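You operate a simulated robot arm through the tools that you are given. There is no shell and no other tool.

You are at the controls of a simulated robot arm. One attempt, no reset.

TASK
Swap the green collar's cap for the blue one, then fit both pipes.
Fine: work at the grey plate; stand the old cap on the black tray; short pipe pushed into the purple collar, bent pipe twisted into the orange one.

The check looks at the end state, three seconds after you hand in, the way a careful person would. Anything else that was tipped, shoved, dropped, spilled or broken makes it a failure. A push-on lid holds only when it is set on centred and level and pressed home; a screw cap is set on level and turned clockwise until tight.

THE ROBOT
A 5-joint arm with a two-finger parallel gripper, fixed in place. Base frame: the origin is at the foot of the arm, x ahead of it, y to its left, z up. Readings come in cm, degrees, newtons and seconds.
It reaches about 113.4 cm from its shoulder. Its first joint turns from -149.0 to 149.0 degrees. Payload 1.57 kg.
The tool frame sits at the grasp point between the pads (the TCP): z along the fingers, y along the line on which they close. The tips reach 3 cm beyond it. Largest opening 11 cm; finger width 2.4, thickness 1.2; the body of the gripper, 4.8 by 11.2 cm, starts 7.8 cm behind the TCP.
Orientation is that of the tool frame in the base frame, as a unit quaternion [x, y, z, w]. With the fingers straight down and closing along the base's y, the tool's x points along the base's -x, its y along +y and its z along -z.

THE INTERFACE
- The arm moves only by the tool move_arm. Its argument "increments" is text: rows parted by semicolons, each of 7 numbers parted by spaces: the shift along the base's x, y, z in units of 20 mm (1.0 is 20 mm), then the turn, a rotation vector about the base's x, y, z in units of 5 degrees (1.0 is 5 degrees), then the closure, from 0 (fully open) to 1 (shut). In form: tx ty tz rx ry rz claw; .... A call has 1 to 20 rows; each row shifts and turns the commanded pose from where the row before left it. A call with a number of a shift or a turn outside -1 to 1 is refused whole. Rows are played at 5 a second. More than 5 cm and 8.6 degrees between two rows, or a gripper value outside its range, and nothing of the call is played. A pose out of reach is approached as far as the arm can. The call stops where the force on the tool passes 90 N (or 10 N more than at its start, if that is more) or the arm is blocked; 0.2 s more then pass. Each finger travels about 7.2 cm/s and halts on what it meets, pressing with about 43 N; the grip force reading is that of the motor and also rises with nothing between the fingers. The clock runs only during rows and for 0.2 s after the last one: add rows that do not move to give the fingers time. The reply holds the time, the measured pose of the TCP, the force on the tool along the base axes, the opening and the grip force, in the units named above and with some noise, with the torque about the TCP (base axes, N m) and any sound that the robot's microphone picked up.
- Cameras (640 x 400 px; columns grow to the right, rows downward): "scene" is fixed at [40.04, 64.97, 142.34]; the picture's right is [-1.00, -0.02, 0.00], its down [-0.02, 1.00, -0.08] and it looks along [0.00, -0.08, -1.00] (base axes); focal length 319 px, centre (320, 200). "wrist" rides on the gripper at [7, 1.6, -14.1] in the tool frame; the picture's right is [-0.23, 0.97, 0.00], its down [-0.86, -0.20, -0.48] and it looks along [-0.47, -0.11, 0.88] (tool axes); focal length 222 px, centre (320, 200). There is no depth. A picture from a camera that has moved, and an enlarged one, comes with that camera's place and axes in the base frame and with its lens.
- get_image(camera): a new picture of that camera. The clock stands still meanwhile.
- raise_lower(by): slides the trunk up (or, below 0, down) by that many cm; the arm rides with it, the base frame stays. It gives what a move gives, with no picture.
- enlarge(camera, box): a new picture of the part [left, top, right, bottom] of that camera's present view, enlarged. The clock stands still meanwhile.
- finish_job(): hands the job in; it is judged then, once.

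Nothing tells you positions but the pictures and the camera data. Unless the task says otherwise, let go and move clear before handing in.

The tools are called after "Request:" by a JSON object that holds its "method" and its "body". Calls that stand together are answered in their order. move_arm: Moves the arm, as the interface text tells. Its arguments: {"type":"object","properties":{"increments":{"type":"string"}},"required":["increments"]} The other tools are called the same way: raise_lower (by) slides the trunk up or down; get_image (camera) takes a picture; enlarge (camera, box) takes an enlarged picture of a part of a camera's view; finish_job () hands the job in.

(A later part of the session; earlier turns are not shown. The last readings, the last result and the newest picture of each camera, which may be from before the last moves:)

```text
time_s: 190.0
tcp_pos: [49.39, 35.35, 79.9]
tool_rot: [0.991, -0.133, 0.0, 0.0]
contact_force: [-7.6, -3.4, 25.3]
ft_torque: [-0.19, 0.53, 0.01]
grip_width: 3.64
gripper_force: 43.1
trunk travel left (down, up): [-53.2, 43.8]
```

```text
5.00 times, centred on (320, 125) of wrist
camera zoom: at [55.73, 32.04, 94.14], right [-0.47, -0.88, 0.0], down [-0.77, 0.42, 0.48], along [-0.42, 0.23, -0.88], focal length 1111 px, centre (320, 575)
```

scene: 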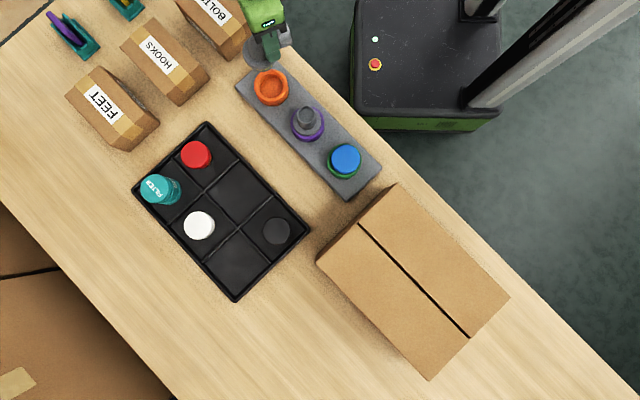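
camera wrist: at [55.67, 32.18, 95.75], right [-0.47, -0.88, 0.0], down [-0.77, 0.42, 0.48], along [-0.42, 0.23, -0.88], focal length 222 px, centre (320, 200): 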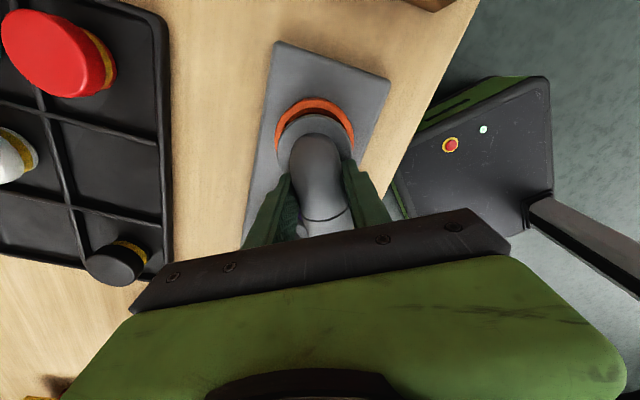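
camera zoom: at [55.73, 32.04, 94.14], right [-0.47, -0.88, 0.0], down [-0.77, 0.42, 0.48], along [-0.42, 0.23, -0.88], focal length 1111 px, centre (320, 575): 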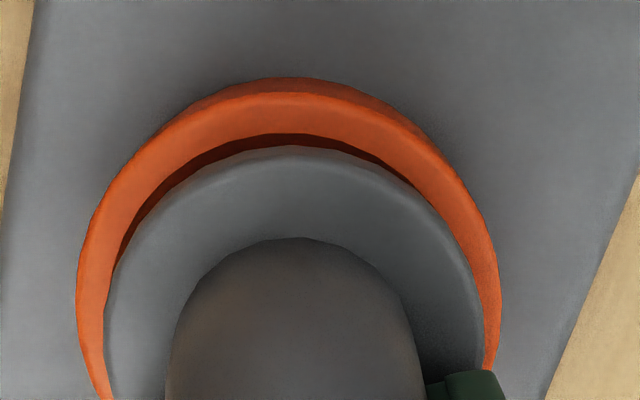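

Request:
{"method": "raise_lower", "body": {"by": 0.3}}

Request:
{"method": "move_arm", "body": {"increments": "0.06 0.025 0 0 0 0 1;0 0 0 0 0 0 1"}}

Request:
{"method": "raise_lower", "body": {"by": -0.2}}

Request:
{"method": "enlarge", "body": {"camera": "wrist", "box": [270, 85, 370, 165]}}

```text
time_s: 190.5
tcp_pos: [49.56, 35.66, 80.15]
tool_rot: [0.991, -0.131, 0.0, -0.001]
contact_force: [-6.7, 0.9, -3.8]
ft_torque: [0.07, 0.47, -0.04]
grip_width: 3.66
gripper_force: 43.2
trunk travel left (down, up): [-53.5, 43.5]
```

```text
time_s: 191.1
tcp_pos: [49.68, 35.41, 80.24]
tool_rot: [0.991, -0.132, 0.0, 0.0]
contact_force: [-15.5, -1.2, -3.6]
ft_torque: [0.03, 0.93, -0.09]
grip_width: 3.66
gripper_force: 42.4
trunk travel left (down, up): [-53.5, 43.5]
```

```text
time_s: 191.6
tcp_pos: [49.72, 35.5, 80.04]
tool_rot: [0.991, -0.132, 0.001, -0.001]
contact_force: [-14.6, 1.6, 1.2]
ft_torque: [0.1, 0.73, -0.02]
grip_width: 3.63
gripper_force: 43.2
trunk travel left (down, up): [-53.3, 43.7]
```

```text
5.00 times, centred on (320, 125) of wrist
camera zoom: at [55.93, 32.19, 94.22], right [-0.47, -0.88, 0.0], down [-0.77, 0.42, 0.48], along [-0.42, 0.23, -0.88], focal length 1111 px, centre (320, 575)
```

zoom: 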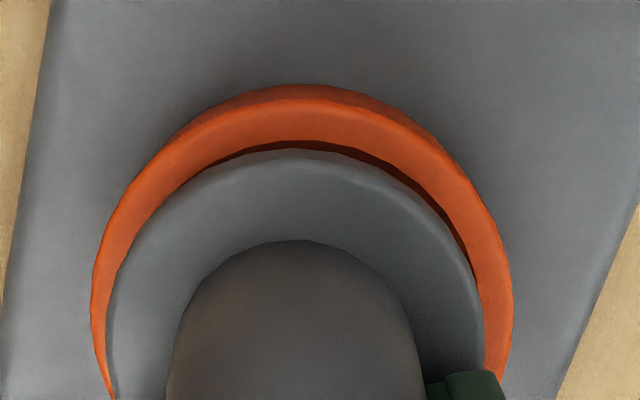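

The plug is now laterally captured (side force when I moved). I'll move back to neutralize the side load.

Request:
{"method": "move_arm", "body": {"increments": "-0.08 -0.01 0 0 0 0 1;0 0 0 0 0 0 1"}}

Request:
{"method": "move_arm", "body": {"increments": "-0.05 0 0 0 0 0 1;0 0 0 0 0 0 1"}}

Request:
{"method": "enlarge", "body": {"camera": "wrist", "box": [270, 85, 370, 165]}}

```text
time_s: 192.2
tcp_pos: [49.67, 35.48, 79.97]
tool_rot: [0.991, -0.132, 0.002, -0.001]
contact_force: [-2.1, 3.8, 5.6]
ft_torque: [0.24, 0.07, 0.04]
grip_width: 3.65
gripper_force: 42.5
trunk travel left (down, up): [-53.3, 43.7]
```

```text
time_s: 192.8
tcp_pos: [49.39, 35.56, 79.93]
tool_rot: [0.991, -0.132, 0.001, 0.0]
contact_force: [1.1, -0.3, 5.5]
ft_torque: [0.0, -0.1, -0.03]
grip_width: 3.67
gripper_force: 42.7
trunk travel left (down, up): [-53.3, 43.7]
```

```text
5.00 times, centred on (320, 125) of wrist
camera zoom: at [55.76, 32.14, 94.19], right [-0.47, -0.88, 0.0], down [-0.77, 0.42, 0.48], along [-0.42, 0.23, -0.88], focal length 1111 px, centre (320, 575)
```

zoom: 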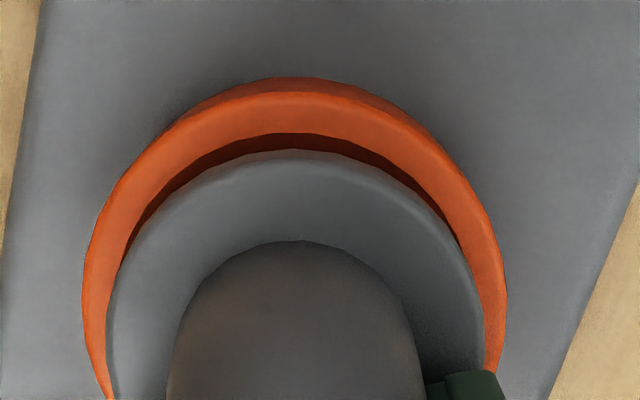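

Side load is neutral now. Twist clockwise 20° about the axis with a light load.

Request:
{"method": "raise_lower", "body": {"by": -0.03}}

Request:
{"method": "move_arm", "body": {"increments": "0.023 0.073 0 0 0 -1 1;0.029 0.07 0 0 0 -1 1;0.035 0.068 0 0 0 -1 1;0.041 0.064 0 0 0 -1 1"}}

Request:
{"method": "enlarge", "body": {"camera": "wrist", "box": [270, 85, 370, 165]}}

```text
time_s: 193.3
tcp_pos: [49.4, 35.43, 80.05]
tool_rot: [0.991, -0.133, 0.001, 0.0]
contact_force: [2.2, -0.7, 9.6]
ft_torque: [0.02, -0.17, 0.01]
grip_width: 3.67
gripper_force: 43.2
trunk travel left (down, up): [-53.2, 43.8]
```

```text
time_s: 194.3
tcp_pos: [49.6, 36.11, 79.94]
tool_rot: [0.953, -0.303, 0.001, -0.001]
contact_force: [-1.8, -0.6, 8.2]
ft_torque: [0.0, 0.12, 0.03]
grip_width: 3.69
gripper_force: 42.5
trunk travel left (down, up): [-53.2, 43.8]
```

```text
5.00 times, centred on (320, 125) of wrist
camera zoom: at [54.4, 30.8, 94.18], right [-0.75, -0.66, 0.0], down [-0.58, 0.66, 0.48], along [-0.32, 0.36, -0.88], focal length 1111 px, centre (320, 575)
```

zoom: 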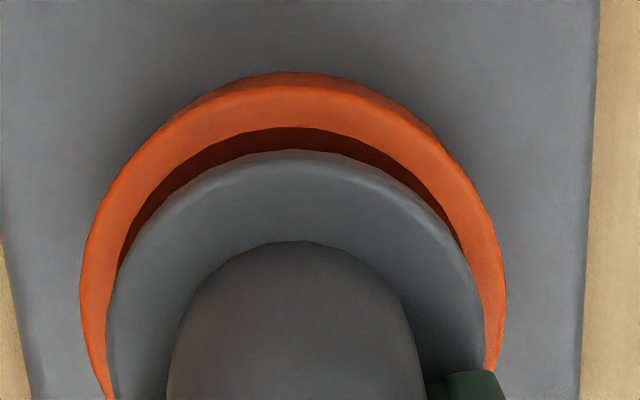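

Request:
{"method": "enlarge", "body": {"camera": "wrist", "box": [220, 80, 420, 240]}}

Request:
{"method": "enlarge", "body": {"camera": "scene", "box": [230, 45, 320, 115]}}

```text
2.50 times, centred on (320, 160) of wrist
camera zoom: at [54.4, 30.8, 94.18], right [-0.75, -0.66, 0.0], down [-0.58, 0.66, 0.48], along [-0.32, 0.36, -0.88], focal length 555 px, centre (320, 300)
```

zoom: 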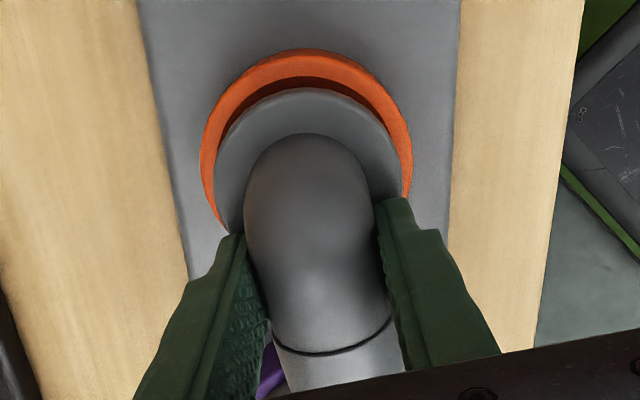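

```text
5.71 times, centred on (275, 80) of scene
camera zoom: at [40.04, 64.97, 142.34], right [-1.0, -0.02, 0.0], down [-0.02, 1.0, -0.08], along [0.0, -0.08, -1.0], focal length 1822 px, centre (577, 886)
```

zoom: 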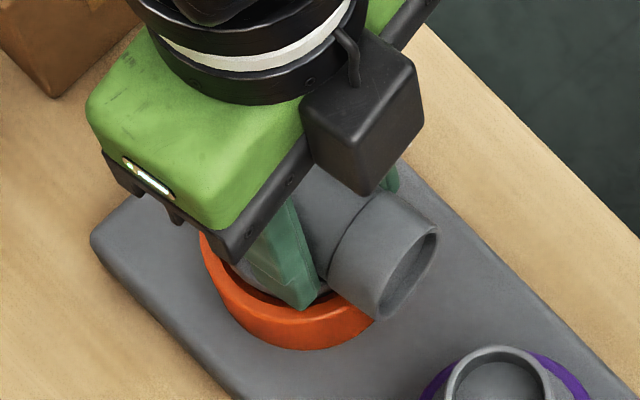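

The pipe slipped up a little in the grip but remains roughly level. I'll keep turning clockwise and monitor for the thread drawing it down.

Request:
{"method": "move_arm", "body": {"increments": "0.047 0.06 0 0 0 -1 1;0.052 0.056 0 0 0 -1 1;0.056 0.052 0 0 0 -1 1;0.061 0.046 0 0 0 -1 1"}}

Request:
{"method": "move_arm", "body": {"increments": "0.064 0.041 0 0 0 -1 1;0.068 0.035 0 0 0 -1 1;0.071 0.029 0 0 0 -1 1;0.073 0.023 0 0 0 -1 1"}}

Request:
{"method": "enlarge", "body": {"camera": "wrist", "box": [220, 80, 420, 240]}}

```text
time_s: 195.3
tcp_pos: [50.1, 36.49, 79.89]
tool_rot: [0.886, -0.464, 0.001, -0.001]
contact_force: [-2.8, -1.6, 8.7]
ft_torque: [-0.08, 0.27, 0.02]
grip_width: 3.66
gripper_force: 43.4
trunk travel left (down, up): [-53.2, 43.8]
```

```text
time_s: 196.3
tcp_pos: [50.63, 36.75, 79.8]
tool_rot: [0.792, -0.611, 0.0, -0.001]
contact_force: [2.1, 0.7, -2.4]
ft_torque: [0.05, -0.16, 0.03]
grip_width: 3.65
gripper_force: 43.1
trunk travel left (down, up): [-53.2, 43.8]
```

```text
2.50 times, centred on (320, 160) of wrist
camera zoom: at [50.82, 29.71, 94.12], right [-1.0, -0.03, 0.0], down [-0.03, 0.88, 0.48], along [-0.01, 0.48, -0.88], focal length 555 px, centre (320, 300)
```

zoom: 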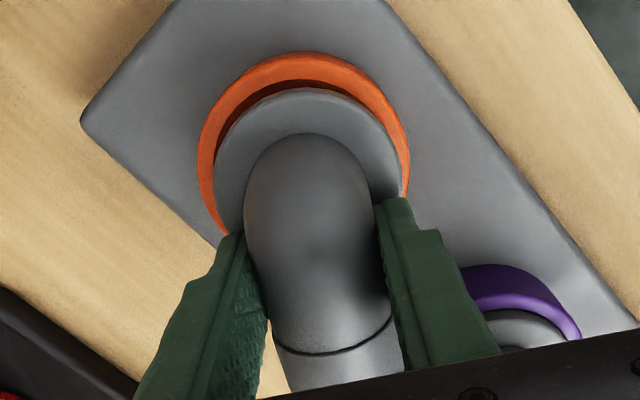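

The vertical force dropped: it moved down. I'll lower gently to feel where it is.

Request:
{"method": "raise_lower", "body": {"by": -0.1}}

Request:
{"method": "raise_lower", "body": {"by": -0.1}}

Request:
{"method": "raise_lower", "body": {"by": -0.1}}

```text
time_s: 196.8
tcp_pos: [50.67, 36.73, 79.8]
tool_rot: [0.793, -0.61, 0.0, -0.001]
contact_force: [2.0, 0.8, -1.3]
ft_torque: [0.05, -0.08, 0.01]
grip_width: 3.69
gripper_force: 42.7
trunk travel left (down, up): [-53.1, 43.9]
```

```text
time_s: 197.4
tcp_pos: [50.71, 36.84, 79.72]
tool_rot: [0.793, -0.609, 0.0, -0.002]
contact_force: [2.4, 0.7, -1.3]
ft_torque: [0.08, -0.18, 0.04]
grip_width: 3.69
gripper_force: 42.9
trunk travel left (down, up): [-53.0, 44.0]
```

```text
time_s: 197.9
tcp_pos: [50.65, 36.73, 79.55]
tool_rot: [0.792, -0.61, 0.002, 0.0]
contact_force: [2.5, 0.8, -1.4]
ft_torque: [0.06, -0.2, 0.06]
grip_width: 3.66
gripper_force: 42.8
trunk travel left (down, up): [-52.9, 44.1]
```

It is sliding in freely now. Continue lowering until contact.

Request:
{"method": "raise_lower", "body": {"by": -0.2}}

Request:
{"method": "raise_lower", "body": {"by": -0.15}}

Request:
{"method": "raise_lower", "body": {"by": -0.1}}

Request:
{"method": "enlarge", "body": {"camera": "wrist", "box": [220, 80, 420, 240]}}

```text
time_s: 198.4
tcp_pos: [50.5, 36.76, 79.39]
tool_rot: [0.792, -0.61, 0.0, 0.001]
contact_force: [2.4, -0.3, -2.1]
ft_torque: [0.02, -0.2, 0.01]
grip_width: 3.66
gripper_force: 43.2
trunk travel left (down, up): [-52.7, 44.3]
```

```text
time_s: 198.9
tcp_pos: [50.66, 36.83, 79.23]
tool_rot: [0.792, -0.611, 0.0, 0.001]
contact_force: [2.6, -0.5, -2.1]
ft_torque: [0.0, -0.16, 0.05]
grip_width: 3.66
gripper_force: 43.5
trunk travel left (down, up): [-52.6, 44.4]
```

```text
time_s: 199.4
tcp_pos: [50.59, 36.73, 79.15]
tool_rot: [0.792, -0.611, 0.001, 0.0]
contact_force: [2.2, -1.6, -1.2]
ft_torque: [-0.05, -0.15, 0.06]
grip_width: 3.65
gripper_force: 42.8
trunk travel left (down, up): [-52.5, 44.5]
```

```text
2.50 times, centred on (320, 160) of wrist
camera zoom: at [50.82, 29.69, 93.38], right [-1.0, -0.03, 0.0], down [-0.03, 0.88, 0.48], along [-0.01, 0.48, -0.88], focal length 555 px, centre (320, 300)
```

zoom: 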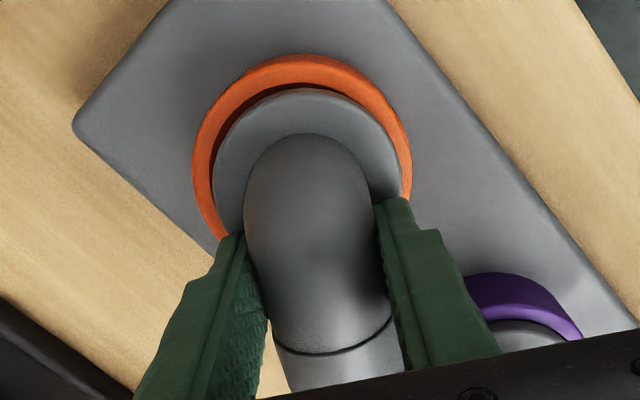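

Request:
{"method": "raise_lower", "body": {"by": -0.15}}

Request:
{"method": "raise_lower", "body": {"by": -0.15}}

Request:
{"method": "raise_lower", "body": {"by": -0.1}}

Request:
{"method": "enlarge", "body": {"camera": "wrist", "box": [220, 80, 420, 240]}}

```text
time_s: 199.9
tcp_pos: [50.6, 36.83, 79.07]
tool_rot: [0.792, -0.611, 0.0, -0.001]
contact_force: [7.8, 0.8, 20.6]
ft_torque: [0.28, -0.26, 0.03]
grip_width: 3.65
gripper_force: 43.1
trunk travel left (down, up): [-52.3, 44.7]
```

```text
time_s: 200.4
tcp_pos: [50.5, 36.79, 79.15]
tool_rot: [0.793, -0.61, 0.001, -0.003]
contact_force: [16.4, 8.0, 52.4]
ft_torque: [0.8, -0.42, 0.03]
grip_width: 3.65
gripper_force: 43.0
trunk travel left (down, up): [-52.2, 44.8]
```

```text
time_s: 200.9
tcp_pos: [50.6, 36.79, 79.04]
tool_rot: [0.792, -0.61, 0.002, -0.004]
contact_force: [23.3, 10.3, 76.8]
ft_torque: [0.96, -0.34, 0.2]
grip_width: 3.68
gripper_force: 43.4
trunk travel left (down, up): [-52.1, 44.9]
```

```text
2.50 times, centred on (320, 160) of wrist
camera zoom: at [50.68, 29.56, 93.2], right [-1.0, -0.03, -0.01], down [-0.03, 0.88, 0.48], along [-0.01, 0.48, -0.88], focal length 555 px, centre (320, 300)
```

zoom: 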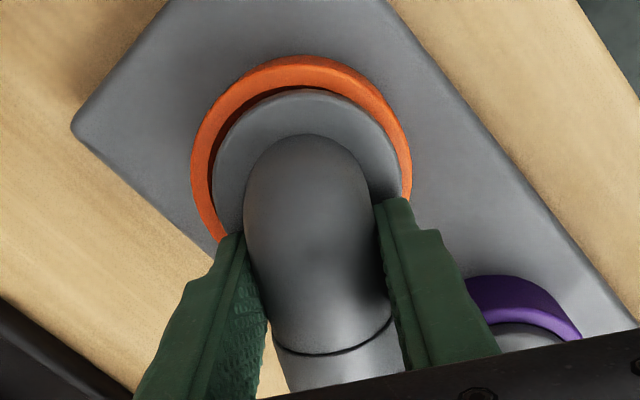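

Seat depth reached. Relax the load and check alignment before twisting.

Request:
{"method": "raise_lower", "body": {"by": 0.22}}

Request:
{"method": "enlarge", "body": {"camera": "wrist", "box": [270, 85, 370, 165]}}

Request:
{"method": "enlarge", "body": {"camera": "scene", "box": [230, 45, 320, 115]}}

```text
time_s: 201.5
tcp_pos: [50.57, 36.63, 78.97]
tool_rot: [0.792, -0.611, 0.001, 0.0]
contact_force: [19.4, 0.6, 30.7]
ft_torque: [0.59, 0.13, 0.12]
grip_width: 3.68
gripper_force: 42.9
trunk travel left (down, up): [-52.3, 44.7]
```

```text
5.00 times, centred on (320, 125) of wrist
camera zoom: at [50.83, 29.54, 93.2], right [-1.0, -0.03, 0.0], down [-0.03, 0.88, 0.48], along [-0.01, 0.48, -0.88], focal length 1111 px, centre (320, 575)
```

zoom: 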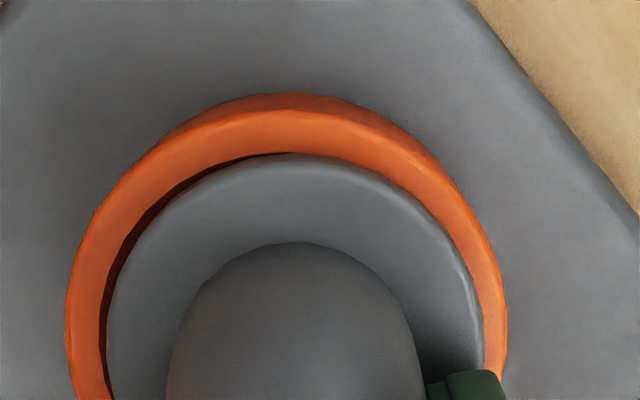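

```text
5.71 times, centred on (275, 80) of scene
camera zoom: at [40.04, 64.97, 142.34], right [-1.0, -0.02, 0.0], down [-0.02, 1.0, -0.08], along [0.0, -0.08, -1.0], focal length 1822 px, centre (577, 886)
```

zoom: 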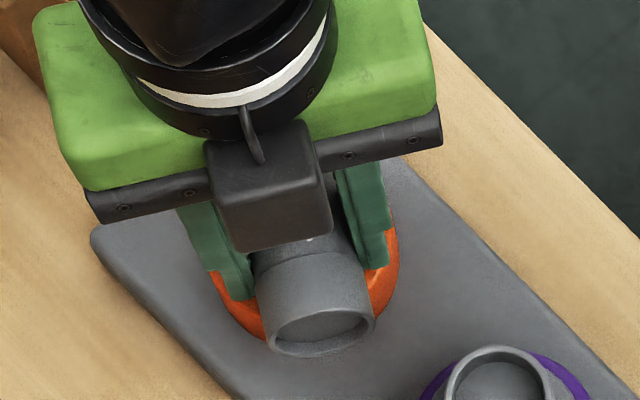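

A 19 N side load in x remains; shift +x to relieve it.

Request:
{"method": "move_arm", "body": {"increments": "0.09 0 0 0 0 0 1;0 0 0 0 0 0 1"}}

Request:
{"method": "move_arm", "body": {"increments": "0.06 0 0 0 0 0 1;0 0 0 0 0 0 1"}}

Request:
{"method": "enlarge", "body": {"camera": "wrist", "box": [270, 85, 370, 165]}}

```text
time_s: 202.1
tcp_pos: [50.6, 36.64, 79.03]
tool_rot: [0.792, -0.61, 0.0, 0.002]
contact_force: [-1.2, -14.5, 2.7]
ft_torque: [0.26, 0.06, 0.07]
grip_width: 3.64
gripper_force: 43.1
trunk travel left (down, up): [-52.3, 44.7]
```

```text
time_s: 202.7
tcp_pos: [50.09, 36.28, 79.18]
tool_rot: [0.794, -0.608, 0.002, 0.006]
contact_force: [-47.4, -53.6, -22.3]
ft_torque: [-0.56, 0.81, 1.82]
grip_width: 4.78
gripper_force: 44.9
trunk travel left (down, up): [-52.3, 44.7]
```

```text
5.00 times, centred on (320, 125) of wrist
camera zoom: at [50.61, 29.33, 93.47], right [-1.0, -0.04, 0.01], down [-0.03, 0.88, 0.47], along [-0.02, 0.47, -0.88], focal length 1111 px, centre (320, 575)
```

zoom: 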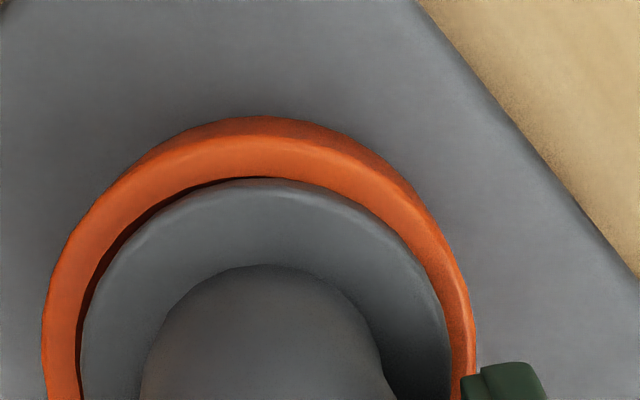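

Something snapped: large forces and the fingers spread. I'll look before doing anything.

Request:
{"method": "get_image", "body": {"camera": "wrist"}}

Request:
{"method": "enlarge", "body": {"camera": "scene", "box": [230, 45, 320, 115]}}

Request:
{"method": "enlarge", "body": {"camera": "wrist", "box": [220, 90, 420, 250]}}

```text
taken
camera wrist: at [50.61, 29.33, 93.47], right [-1.0, -0.04, 0.01], down [-0.03, 0.88, 0.47], along [-0.02, 0.47, -0.88], focal length 222 px, centre (320, 200)
```

wrist: 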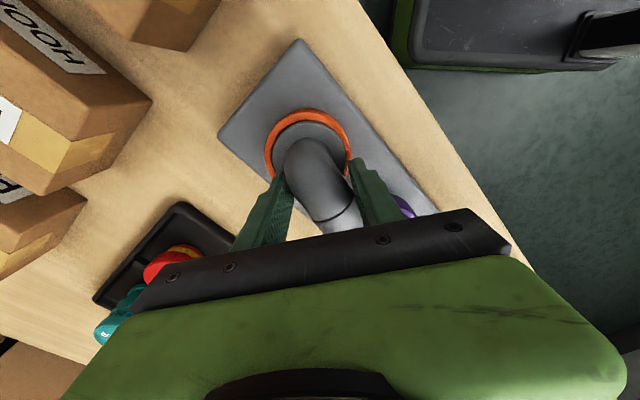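

```text
5.71 times, centred on (275, 80) of scene
camera zoom: at [40.04, 64.97, 142.34], right [-1.0, -0.02, 0.0], down [-0.02, 1.0, -0.08], along [0.0, -0.08, -1.0], focal length 1822 px, centre (577, 886)
```

zoom: 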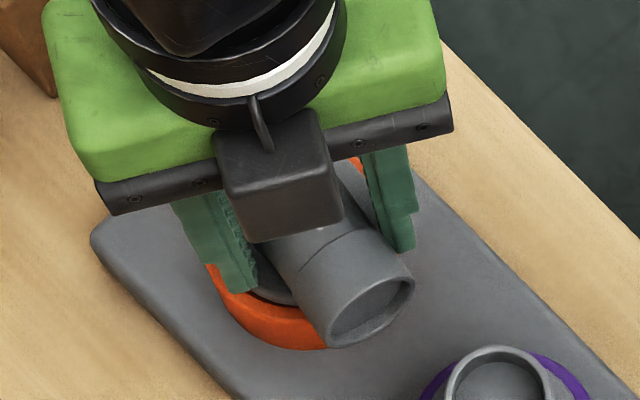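

```text
2.50 times, centred on (320, 170) of wrist
camera zoom: at [50.61, 29.33, 93.47], right [-1.0, -0.04, 0.01], down [-0.03, 0.88, 0.47], along [-0.02, 0.47, -0.88], focal length 555 px, centre (320, 275)
```

zoom: 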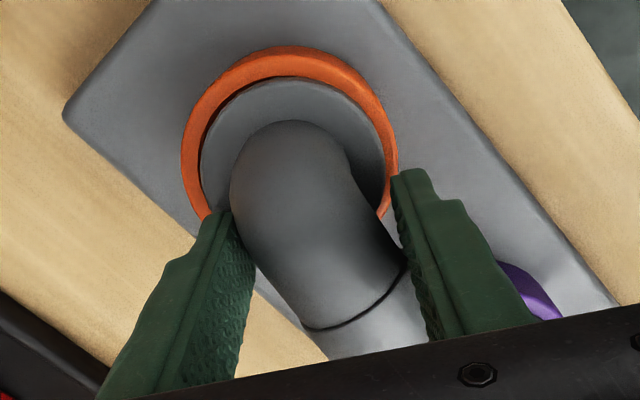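

The pipe is now firmly held by the collar and turned against my grip. I'll open the fingers to release the strain and inspect.

Request:
{"method": "move_arm", "body": {"increments": "0 0 0 0 0 0 0.4;0 0 0 0 0 0 0.4;0 0 0 0 0 0 0.4"}}

Request:
{"method": "get_image", "body": {"camera": "wrist"}}

Request:
{"method": "enlarge", "body": {"camera": "scene", "box": [230, 45, 320, 115]}}

```text
time_s: 203.5
tcp_pos: [50.83, 36.85, 78.98]
tool_rot: [0.792, -0.61, 0.0, -0.001]
contact_force: [0.2, 0.4, 0.3]
ft_torque: [0.01, -0.01, 0.02]
grip_width: 6.6
gripper_force: 0.0
trunk travel left (down, up): [-52.3, 44.7]
```

```text
taken
camera wrist: at [51.1, 29.75, 93.2], right [-1.0, -0.03, 0.0], down [-0.03, 0.88, 0.48], along [-0.01, 0.48, -0.88], focal length 222 px, centre (320, 200)
```

wrist: 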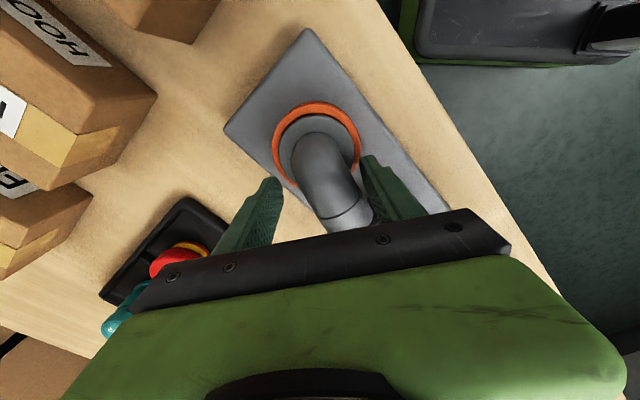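

```text
5.71 times, centred on (275, 80) of scene
camera zoom: at [40.04, 64.97, 142.34], right [-1.0, -0.02, 0.0], down [-0.02, 1.0, -0.08], along [0.0, -0.08, -1.0], focal length 1822 px, centre (577, 886)
```

zoom: 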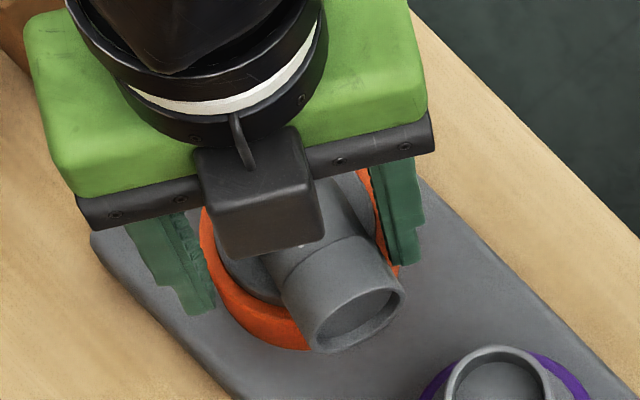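

The pipe stays upright in the collar on its own. I'll lift the gripper straight up and look closely.

Request:
{"method": "raise_lower", "body": {"by": 8}}

Request:
{"method": "get_image", "body": {"camera": "wrist"}}

Request:
{"method": "enlarge", "body": {"camera": "wrist", "box": [250, 80, 390, 200]}}

Request:
{"method": "enlarge", "body": {"camera": "scene", "box": [230, 45, 320, 115]}}

```text
time_s: 204.6
tcp_pos: [50.84, 36.74, 87.12]
tool_rot: [0.792, -0.611, 0.0, -0.001]
contact_force: [0.4, -0.9, 0.4]
ft_torque: [-0.04, 0.03, 0.0]
grip_width: 6.6
gripper_force: 0.1
trunk travel left (down, up): [-60.3, 36.7]
```

```text
taken
camera wrist: at [51.08, 29.74, 101.2], right [-1.0, -0.03, 0.0], down [-0.03, 0.88, 0.48], along [-0.01, 0.48, -0.88], focal length 222 px, centre (320, 200)
```

wrist: 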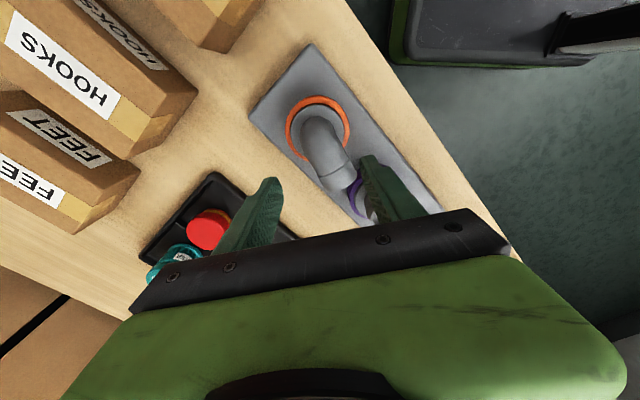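

```text
3.33 times, centred on (320, 140) of wrist
camera zoom: at [51.08, 29.74, 101.2], right [-1.0, -0.03, 0.0], down [-0.03, 0.88, 0.48], along [-0.01, 0.48, -0.88], focal length 740 px, centre (320, 400)
```

zoom: 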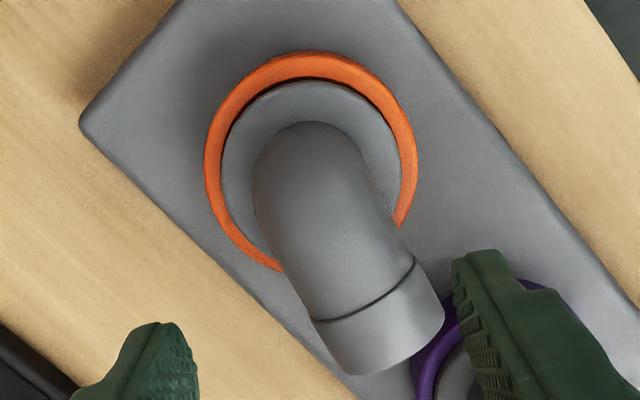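

```text
5.71 times, centred on (275, 80) of scene
camera zoom: at [40.04, 64.97, 142.34], right [-1.0, -0.02, 0.0], down [-0.02, 1.0, -0.08], along [0.0, -0.08, -1.0], focal length 1822 px, centre (577, 886)
```

zoom: 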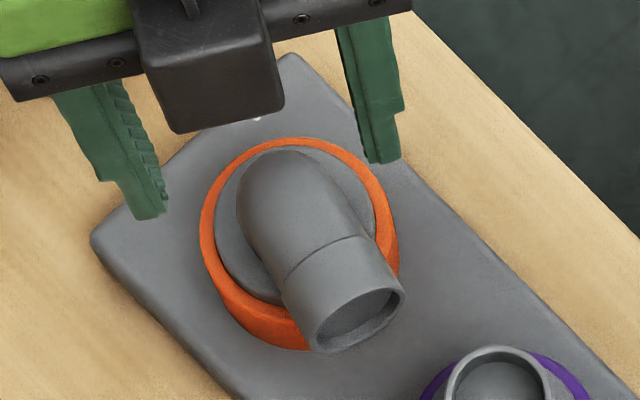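

The bent pipe is concentric and seated to depth in orange, outlet pointing to about azimuth 120°. I'll realign the gripper to the tube, regrip and test/tighten clockwise.

Request:
{"method": "move_arm", "body": {"increments": "-0.15 -0.065 0 0 0 1 0.4;-0.16 -0.065 0 0 0 1 0.4;0 0 0 0 0 0.95 0.4;0 0 0 0 0 0 0.4"}}

Request:
{"method": "raise_lower", "body": {"by": -4}}

Request:
{"method": "enlarge", "body": {"camera": "wrist", "box": [220, 80, 420, 240]}}

```text
time_s: 205.6
tcp_pos: [50.24, 36.56, 87.05]
tool_rot: [0.865, -0.502, 0.001, -0.001]
contact_force: [0.0, 0.5, -0.3]
ft_torque: [-0.04, -0.01, -0.02]
grip_width: 6.6
gripper_force: 0.1
trunk travel left (down, up): [-60.3, 36.7]
```

```text
time_s: 206.5
tcp_pos: [50.15, 36.56, 83.05]
tool_rot: [0.864, -0.503, 0.0, 0.0]
contact_force: [-0.6, -0.2, 0.2]
ft_torque: [-0.01, 0.03, -0.02]
grip_width: 6.6
gripper_force: 0.1
trunk travel left (down, up): [-56.3, 40.7]
```

```text
2.50 times, centred on (320, 160) of wrist
camera zoom: at [52.24, 29.75, 97.21], right [-0.96, -0.28, 0.0], down [-0.25, 0.84, 0.48], along [-0.13, 0.46, -0.88], focal length 555 px, centre (320, 300)
```

zoom: 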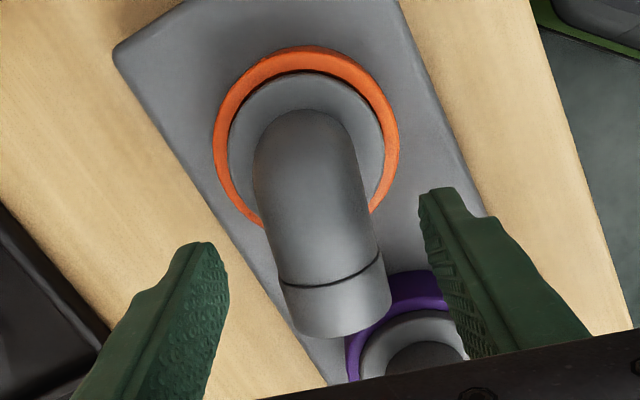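

The flange is at the same height as the seated short pipe's (z about 75). Lower, grip, and twist clockwise until tight.

Request:
{"method": "raise_lower", "body": {"by": -3.9}}

Request:
{"method": "move_arm", "body": {"increments": "0 0 0 0 0 0 1;0 0 0 0 0 0 1;0 0 0 0 0 0 1;0 0 0 0 0 0 1"}}

Request:
{"method": "enlarge", "body": {"camera": "wrist", "box": [220, 80, 420, 240]}}

```text
time_s: 207.3
tcp_pos: [50.24, 36.55, 79.09]
tool_rot: [0.864, -0.504, 0.0, -0.001]
contact_force: [-0.5, -0.4, 0.0]
ft_torque: [-0.03, 0.0, 0.0]
grip_width: 6.58
gripper_force: 0.0
trunk travel left (down, up): [-52.4, 44.6]
```

```text
time_s: 208.3
tcp_pos: [50.31, 36.55, 79.08]
tool_rot: [0.864, -0.503, 0.001, -0.001]
contact_force: [0.4, 0.1, 2.1]
ft_torque: [0.04, -0.11, 0.02]
grip_width: 3.67
gripper_force: 42.9
trunk travel left (down, up): [-52.4, 44.6]
```

```text
2.50 times, centred on (320, 160) of wrist
camera zoom: at [52.24, 29.75, 93.32], right [-0.96, -0.28, 0.0], down [-0.25, 0.84, 0.48], along [-0.13, 0.46, -0.88], focal length 555 px, centre (320, 300)
```

zoom: 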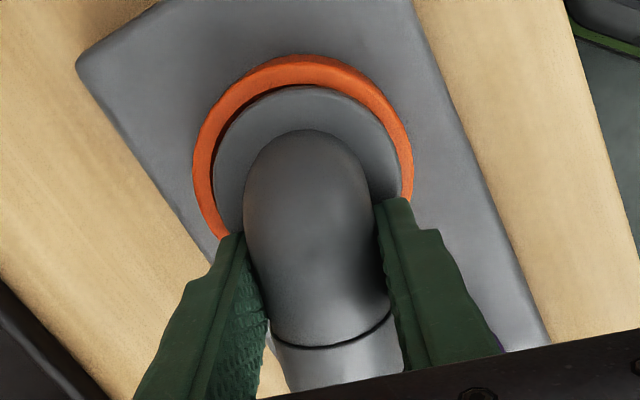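

Clean grip. Try a 4° clockwise twist.

Request:
{"method": "move_arm", "body": {"increments": "0.052 0.027 0 0 0 -0.8 1"}}

Request:
{"method": "move_arm", "body": {"increments": "0.054 0.024 0 0 0 -0.8 1"}}

```text
time_s: 208.7
tcp_pos: [50.27, 36.58, 79.0]
tool_rot: [0.846, -0.533, 0.001, -0.001]
contact_force: [3.1, 0.7, 2.1]
ft_torque: [0.03, -0.16, 0.11]
grip_width: 3.68
gripper_force: 43.1
trunk travel left (down, up): [-52.4, 44.6]
```

```text
time_s: 209.1
tcp_pos: [50.46, 36.58, 79.09]
tool_rot: [0.827, -0.562, 0.002, 0.0]
contact_force: [5.3, -1.4, 3.0]
ft_torque: [-0.07, -0.21, 0.15]
grip_width: 3.64
gripper_force: 42.9
trunk travel left (down, up): [-52.4, 44.6]
```

It turns with slight resistance. Continue clockwise in small increments.

Request:
{"method": "move_arm", "body": {"increments": "0.069 0.024 0 0 0 -1 1;0.071 0.018 0 0 0 -1 1"}}

Request:
{"method": "move_arm", "body": {"increments": "0.072 0.012 0 0 0 -1 1;0.073 0.005 0 0 0 -1 1"}}

Request:
{"method": "enlarge", "body": {"camera": "wrist", "box": [220, 80, 420, 240]}}

```text
time_s: 209.7
tcp_pos: [50.59, 36.71, 79.0]
tool_rot: [0.774, -0.633, 0.001, 0.001]
contact_force: [-0.9, -1.2, 2.6]
ft_torque: [-0.06, 0.06, 0.02]
grip_width: 3.67
gripper_force: 43.4
trunk travel left (down, up): [-52.4, 44.6]
```

```text
time_s: 210.3
tcp_pos: [50.99, 36.73, 79.11]
tool_rot: [0.716, -0.698, 0.001, -0.001]
contact_force: [6.5, -1.1, 4.9]
ft_torque: [-0.03, -0.15, 0.22]
grip_width: 3.64
gripper_force: 43.1
trunk travel left (down, up): [-52.4, 44.6]
```

```text
2.50 times, centred on (320, 160) of wrist
camera zoom: at [49.58, 29.81, 93.31], right [-0.98, 0.2, 0.0], down [0.18, 0.86, 0.48], along [0.1, 0.47, -0.88], focal length 555 px, centre (320, 300)
```

zoom: 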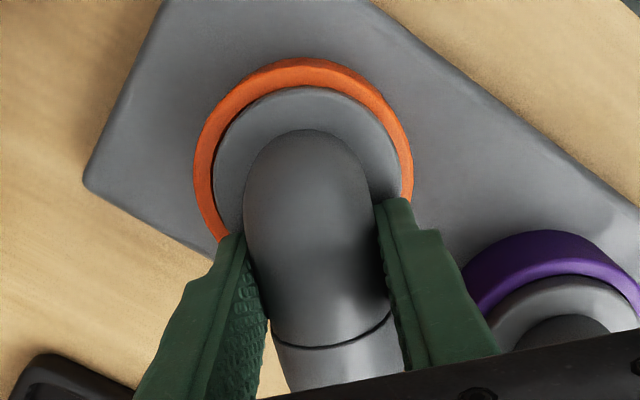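

Request:
{"method": "move_arm", "body": {"increments": "0.073 -0.001 0 0 0 -1 1;0.073 -0.007 0 0 0 -1 1"}}

Request:
{"method": "move_arm", "body": {"increments": "0.072 -0.014 0 0 0 -1 1;0.071 -0.02 0 0 0 -1 1"}}

Request:
{"method": "move_arm", "body": {"increments": "0.068 -0.026 0 0 0 -1 1;0.066 -0.032 0 0 0 -1 1"}}

```text
time_s: 210.9
tcp_pos: [51.39, 36.65, 79.06]
tool_rot: [-0.653, 0.758, 0.0, 0.001]
contact_force: [7.5, -0.6, 6.3]
ft_torque: [-0.08, -0.2, 0.27]
grip_width: 3.67
gripper_force: 43.0
trunk travel left (down, up): [-52.4, 44.6]
```

```text
time_s: 211.5
tcp_pos: [51.7, 36.59, 78.98]
tool_rot: [-0.584, 0.812, -0.001, 0.001]
contact_force: [-1.4, -0.7, 7.6]
ft_torque: [-0.08, 0.0, 0.01]
grip_width: 3.64
gripper_force: 43.6
trunk travel left (down, up): [-52.4, 44.6]
```

```text
time_s: 212.1
tcp_pos: [51.91, 36.57, 79.08]
tool_rot: [-0.511, 0.86, -0.002, 0.002]
contact_force: [4.0, 1.5, 16.4]
ft_torque: [0.03, -0.32, 0.25]
grip_width: 3.65
gripper_force: 43.2
trunk travel left (down, up): [-52.4, 44.6]
```

Request:
{"method": "enlarge", "body": {"camera": "wrist", "box": [220, 80, 420, 240]}}

Request:
{"method": "enlarge", "body": {"camera": "scene", "box": [230, 45, 320, 115]}}

```text
2.50 times, centred on (320, 160) of wrist
camera zoom: at [47.17, 31.32, 93.36], right [-0.75, 0.66, 0.0], down [0.58, 0.66, 0.48], along [0.32, 0.36, -0.88], focal length 555 px, centre (320, 300)
```

zoom: 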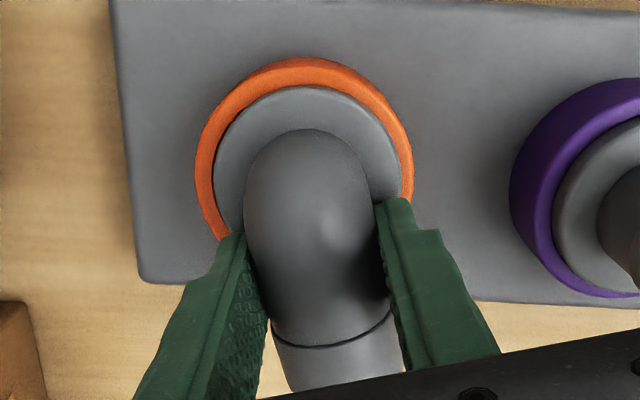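

```text
5.71 times, centred on (275, 80) of scene
camera zoom: at [40.04, 64.97, 142.34], right [-1.0, -0.02, 0.0], down [-0.02, 1.0, -0.08], along [0.0, -0.08, -1.0], focal length 1822 px, centre (577, 886)
```

zoom: 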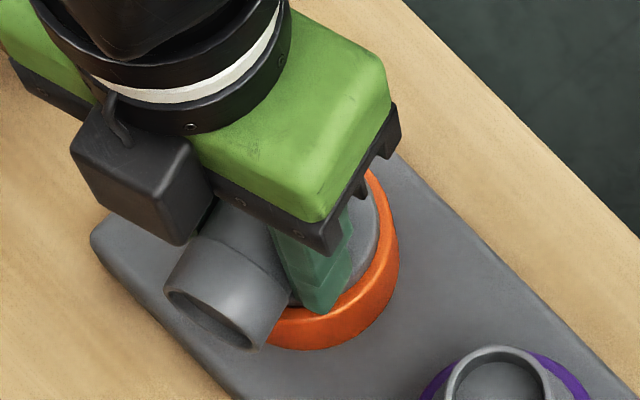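

Request:
{"method": "raise_lower", "body": {"by": 0.06}}

Request:
{"method": "raise_lower", "body": {"by": 0.06}}

```text
time_s: 212.6
tcp_pos: [51.89, 36.66, 79.23]
tool_rot: [-0.512, 0.859, 0.0, 0.001]
contact_force: [4.9, 0.3, 6.6]
ft_torque: [0.11, -0.31, -0.05]
grip_width: 3.67
gripper_force: 42.8
trunk travel left (down, up): [-52.5, 44.5]
```

```text
time_s: 213.1
tcp_pos: [51.99, 36.55, 79.21]
tool_rot: [-0.511, 0.859, -0.001, -0.001]
contact_force: [5.3, -1.5, -2.6]
ft_torque: [-0.09, -0.29, 0.09]
grip_width: 3.67
gripper_force: 42.7
trunk travel left (down, up): [-52.5, 44.5]
```

Request:
{"method": "raise_lower", "body": {"by": 0.06}}

Request:
{"method": "raise_lower", "body": {"by": 0.06}}

```text
time_s: 213.6
tcp_pos: [52.05, 36.68, 79.25]
tool_rot: [-0.512, 0.859, -0.001, -0.001]
contact_force: [3.2, -2.0, -2.4]
ft_torque: [-0.03, -0.13, 0.07]
grip_width: 3.66
gripper_force: 43.3
trunk travel left (down, up): [-52.6, 44.4]
```

```text
time_s: 214.1
tcp_pos: [51.93, 36.51, 79.37]
tool_rot: [-0.512, 0.859, -0.001, 0.001]
contact_force: [2.9, -1.5, -1.2]
ft_torque: [-0.04, -0.13, 0.06]
grip_width: 3.68
gripper_force: 42.8
trunk travel left (down, up): [-52.6, 44.4]
```

It isn't held yet. I'll bring it back to the bottom with light pressure and keep turning clockwise until it tightens.

Request:
{"method": "raise_lower", "body": {"by": -0.22}}

Request:
{"method": "move_arm", "body": {"increments": "0.063 -0.038 0 0 0 -1 1;0.059 -0.043 0 0 0 -1 1"}}

Request:
{"method": "move_arm", "body": {"increments": "0.055 -0.048 0 0 0 -1 1;0.051 -0.053 0 0 0 -1 1"}}

Request:
{"method": "move_arm", "body": {"increments": "0.046 -0.057 0 0 0 -1 1;0.041 -0.061 0 0 0 -1 1"}}

```text
time_s: 214.7
tcp_pos: [51.88, 36.68, 79.23]
tool_rot: [-0.512, 0.859, -0.001, -0.001]
contact_force: [6.6, 0.3, 10.3]
ft_torque: [0.05, -0.17, 0.04]
grip_width: 3.64
gripper_force: 42.8
trunk travel left (down, up): [-52.4, 44.6]
```

```text
time_s: 215.2
tcp_pos: [52.2, 36.33, 79.14]
tool_rot: [-0.434, 0.901, -0.001, 0.001]
contact_force: [12.7, 0.2, 17.1]
ft_torque: [0.14, -0.4, 0.35]
grip_width: 3.65
gripper_force: 42.9
trunk travel left (down, up): [-52.4, 44.6]
```

```text
time_s: 215.8
tcp_pos: [52.16, 36.18, 79.16]
tool_rot: [-0.354, 0.935, -0.003, 0.001]
contact_force: [8.6, -5.8, 0.2]
ft_torque: [0.44, 0.66, 0.0]
grip_width: 3.82
gripper_force: 41.5
trunk travel left (down, up): [-52.4, 44.6]
```

```text
time_s: 216.4
tcp_pos: [52.46, 35.98, 79.16]
tool_rot: [-0.271, 0.962, -0.002, 0.0]
contact_force: [-5.1, -4.2, 1.3]
ft_torque: [-0.14, 0.16, 0.05]
grip_width: 3.68
gripper_force: 42.6
trunk travel left (down, up): [-52.4, 44.6]
```

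Request:
{"method": "enlarge", "body": {"camera": "wrist", "box": [220, 80, 420, 240]}}

Request:
{"method": "enlarge", "body": {"camera": "scene", "box": [230, 45, 320, 115]}}

```text
2.50 times, centred on (320, 160) of wrist
camera zoom: at [45.64, 33.82, 93.35], right [-0.31, 0.95, 0.0], down [0.83, 0.28, 0.48], along [0.45, 0.15, -0.88], focal length 555 px, centre (320, 300)
```

zoom: 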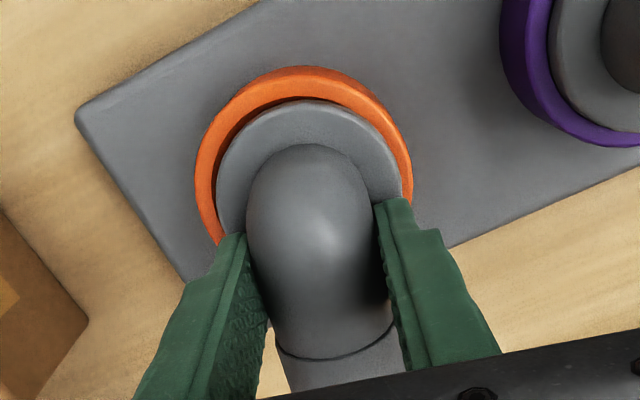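

```text
5.71 times, centred on (275, 80) of scene
camera zoom: at [40.04, 64.97, 142.34], right [-1.0, -0.02, 0.0], down [-0.02, 1.0, -0.08], along [0.0, -0.08, -1.0], focal length 1822 px, centre (577, 886)
```

zoom: 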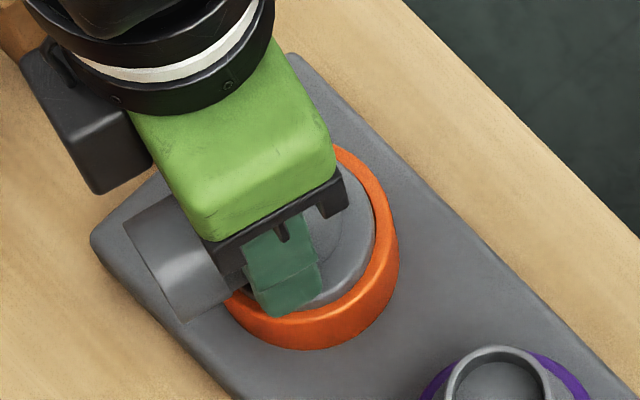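

The pipe is being pulled on-axis by the collar while my off-axis grip fights it. I'll open, and regrip with the gripper axis right over the collar axis so that twisting is a pure spin.

Request:
{"method": "move_arm", "body": {"increments": "0 0 0 0 0 0 0.45;0 0 0 0 0 0 0.45;0 0 0 0 0 0 0.45"}}

Request:
{"method": "raise_lower", "body": {"by": 6}}

Request:
{"method": "enlarge", "body": {"camera": "wrist", "box": [220, 70, 420, 230]}}

Request:
{"method": "enlarge", "body": {"camera": "scene", "box": [230, 45, 320, 115]}}

```text
time_s: 217.2
tcp_pos: [52.44, 36.04, 79.12]
tool_rot: [-0.272, 0.962, -0.001, 0.0]
contact_force: [-0.8, 0.2, 0.3]
ft_torque: [0.01, -0.03, -0.02]
grip_width: 6.05
gripper_force: 0.0
trunk travel left (down, up): [-52.4, 44.6]
```

```text
time_s: 218.2
tcp_pos: [52.56, 35.91, 85.09]
tool_rot: [-0.272, 0.962, -0.002, 0.001]
contact_force: [-0.1, 0.3, -0.1]
ft_torque: [-0.02, -0.02, 0.02]
grip_width: 6.03
gripper_force: 0.1
trunk travel left (down, up): [-58.4, 38.6]
```

```text
2.50 times, centred on (320, 150) of wrist
camera zoom: at [45.7, 33.85, 99.33], right [-0.32, 0.95, 0.0], down [0.83, 0.28, 0.48], along [0.45, 0.15, -0.88], focal length 555 px, centre (320, 325)
```

zoom: 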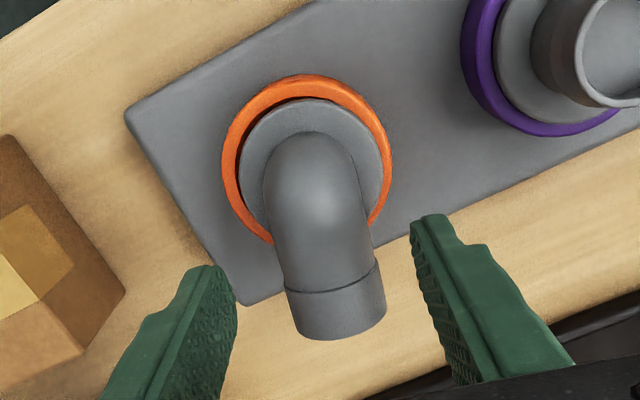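

```text
5.71 times, centred on (275, 80) of scene
camera zoom: at [40.04, 64.97, 142.34], right [-1.0, -0.02, 0.0], down [-0.02, 1.0, -0.08], along [0.0, -0.08, -1.0], focal length 1822 px, centre (577, 886)
```

zoom: 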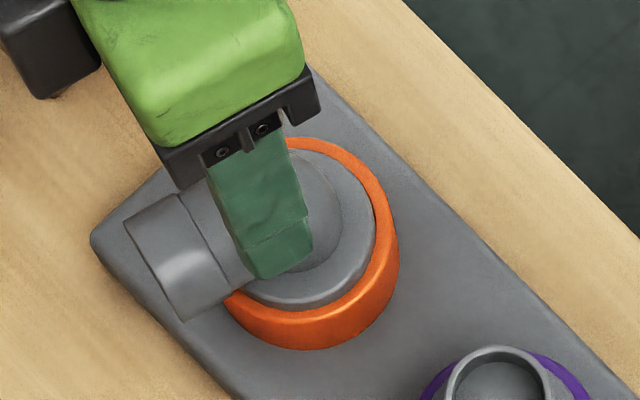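

I'll move the gripper axis over the collar axis (51.2, 35.1), keeping alignment with the tube, and look again.

Request:
{"method": "move_arm", "body": {"increments": "-0.33 -0.25 0 0 0 0 0.45;-0.33 -0.25 0 0 0 0 0.45;0 0 0 0 0 0 0.45"}}

Request:
{"method": "enlarge", "body": {"camera": "wrist", "box": [220, 70, 420, 230]}}

Request:
{"method": "enlarge", "body": {"camera": "wrist", "box": [270, 110, 370, 190]}}

```text
time_s: 219.1
tcp_pos: [51.1, 35.05, 85.15]
tool_rot: [-0.273, 0.962, 0.0, 0.001]
contact_force: [0.3, -0.1, -0.2]
ft_torque: [-0.01, 0.01, -0.01]
grip_width: 6.03
gripper_force: 0.1
trunk travel left (down, up): [-58.4, 38.6]
```

```text
2.50 times, centred on (320, 150) of wrist
camera zoom: at [44.34, 32.86, 99.33], right [-0.32, 0.95, 0.0], down [0.83, 0.28, 0.48], along [0.45, 0.15, -0.88], focal length 555 px, centre (320, 325)
```

zoom: 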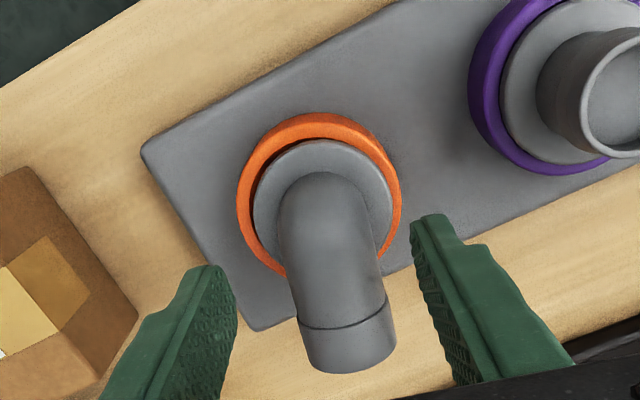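

```text
5.00 times, centred on (320, 150) of wrist
camera zoom: at [44.34, 32.86, 99.33], right [-0.32, 0.95, 0.0], down [0.83, 0.28, 0.48], along [0.45, 0.15, -0.88], focal length 1111 px, centre (320, 450)
```

zoom: 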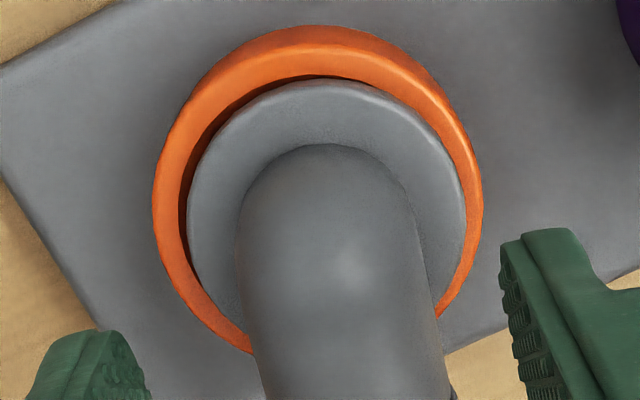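

The pipe is at depth but sits about 2 mm off to one side. I'll grip the elbow with TCP exactly over the collar axis, which also re-centres it.

Request:
{"method": "move_arm", "body": {"increments": "0.105 0.02 0 0 0 0 0.45;0 0 0 0 0 0 0.45"}}

Request:
{"method": "raise_lower", "body": {"by": -5}}

Request:
{"method": "enlarge", "body": {"camera": "wrist", "box": [220, 80, 420, 240]}}

```text
time_s: 219.7
tcp_pos: [51.36, 35.06, 85.09]
tool_rot: [-0.272, 0.962, -0.001, 0.001]
contact_force: [-0.3, -0.6, -0.5]
ft_torque: [-0.02, -0.03, -0.01]
grip_width: 6.07
gripper_force: 0.1
trunk travel left (down, up): [-58.4, 38.6]
```

```text
time_s: 220.6
tcp_pos: [51.3, 35.01, 80.13]
tool_rot: [-0.273, 0.962, -0.001, 0.001]
contact_force: [0.1, -1.1, -1.0]
ft_torque: [-0.01, 0.0, 0.02]
grip_width: 6.05
gripper_force: 0.0
trunk travel left (down, up): [-53.4, 43.6]
```

```text
2.50 times, centred on (320, 160) of wrist
camera zoom: at [44.54, 32.86, 94.33], right [-0.32, 0.95, 0.0], down [0.83, 0.28, 0.48], along [0.45, 0.15, -0.88], focal length 555 px, centre (320, 300)
```

zoom: 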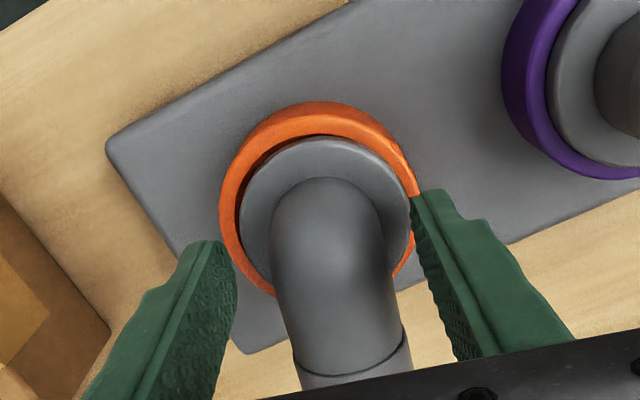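

Request:
{"method": "raise_lower", "body": {"by": -1.1}}

Request:
{"method": "move_arm", "body": {"increments": "0 0 0 0 0 0 1;0 0 0 0 0 0 1;0 0 0 0 0 0 1;0 0 0 0 0 0 1"}}

Request:
{"method": "enlarge", "body": {"camera": "wrist", "box": [220, 80, 420, 240]}}

```text
time_s: 221.2
tcp_pos: [51.31, 35.12, 78.93]
tool_rot: [-0.273, 0.962, 0.0, 0.001]
contact_force: [0.4, -0.4, 0.4]
ft_torque: [0.01, -0.04, -0.02]
grip_width: 6.06
gripper_force: 0.0
trunk travel left (down, up): [-52.3, 44.7]
```

```text
time_s: 222.2
tcp_pos: [51.33, 35.03, 79.12]
tool_rot: [-0.273, 0.962, -0.001, 0.0]
contact_force: [-0.8, 0.6, 1.0]
ft_torque: [0.03, -0.03, 0.03]
grip_width: 3.66
gripper_force: 42.9
trunk travel left (down, up): [-52.3, 44.7]
```

```text
2.50 times, centred on (320, 160) of wrist
camera zoom: at [44.54, 32.87, 93.23], right [-0.32, 0.95, 0.0], down [0.83, 0.28, 0.48], along [0.45, 0.15, -0.88], focal length 555 px, centre (320, 300)
```

zoom: 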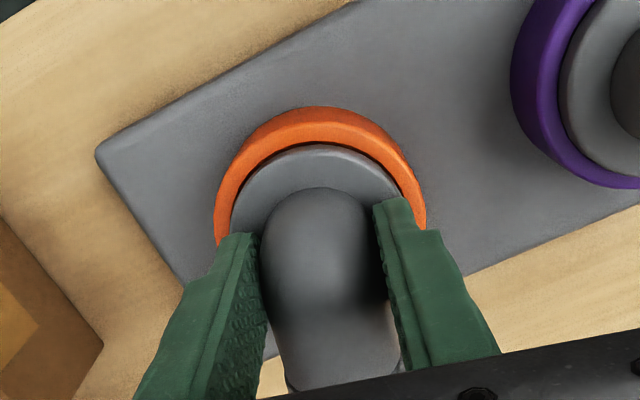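

Gripped and centred with no side force. Press lightly and spin clockwise.

Request:
{"method": "raise_lower", "body": {"by": -0.1}}

Request:
{"method": "move_arm", "body": {"increments": "0 0 0 0 0 -0.8 1"}}

Request:
{"method": "move_arm", "body": {"increments": "0 0 0 0 0 -1 1"}}

Request:
{"method": "move_arm", "body": {"increments": "0 0 0 0 0 -1 1;0 0 0 0 0 -1 1"}}

```text
time_s: 222.7
tcp_pos: [51.41, 34.99, 79.07]
tool_rot: [-0.272, 0.962, 0.0, 0.001]
contact_force: [4.8, 3.7, 21.6]
ft_torque: [0.17, -0.18, 0.02]
grip_width: 3.68
gripper_force: 43.0
trunk travel left (down, up): [-52.2, 44.8]
```

```text
time_s: 223.1
tcp_pos: [51.24, 34.97, 79.0]
tool_rot: [-0.238, 0.971, -0.001, 0.0]
contact_force: [2.1, 1.5, 21.8]
ft_torque: [0.08, -0.11, 0.16]
grip_width: 3.65
gripper_force: 42.7
trunk travel left (down, up): [-52.2, 44.8]
```

```text
time_s: 223.5
tcp_pos: [51.22, 34.99, 79.03]
tool_rot: [-0.195, 0.981, -0.001, 0.0]
contact_force: [1.0, 0.6, 20.8]
ft_torque: [0.01, -0.07, 0.13]
grip_width: 3.66
gripper_force: 43.4
trunk travel left (down, up): [-52.2, 44.8]
```

```text
time_s: 224.1
tcp_pos: [51.26, 34.97, 79.0]
tool_rot: [-0.109, 0.994, 0.0, 0.001]
contact_force: [2.8, 3.5, 21.7]
ft_torque: [-0.05, -0.03, 0.17]
grip_width: 3.66
gripper_force: 43.1
trunk travel left (down, up): [-52.2, 44.8]
```

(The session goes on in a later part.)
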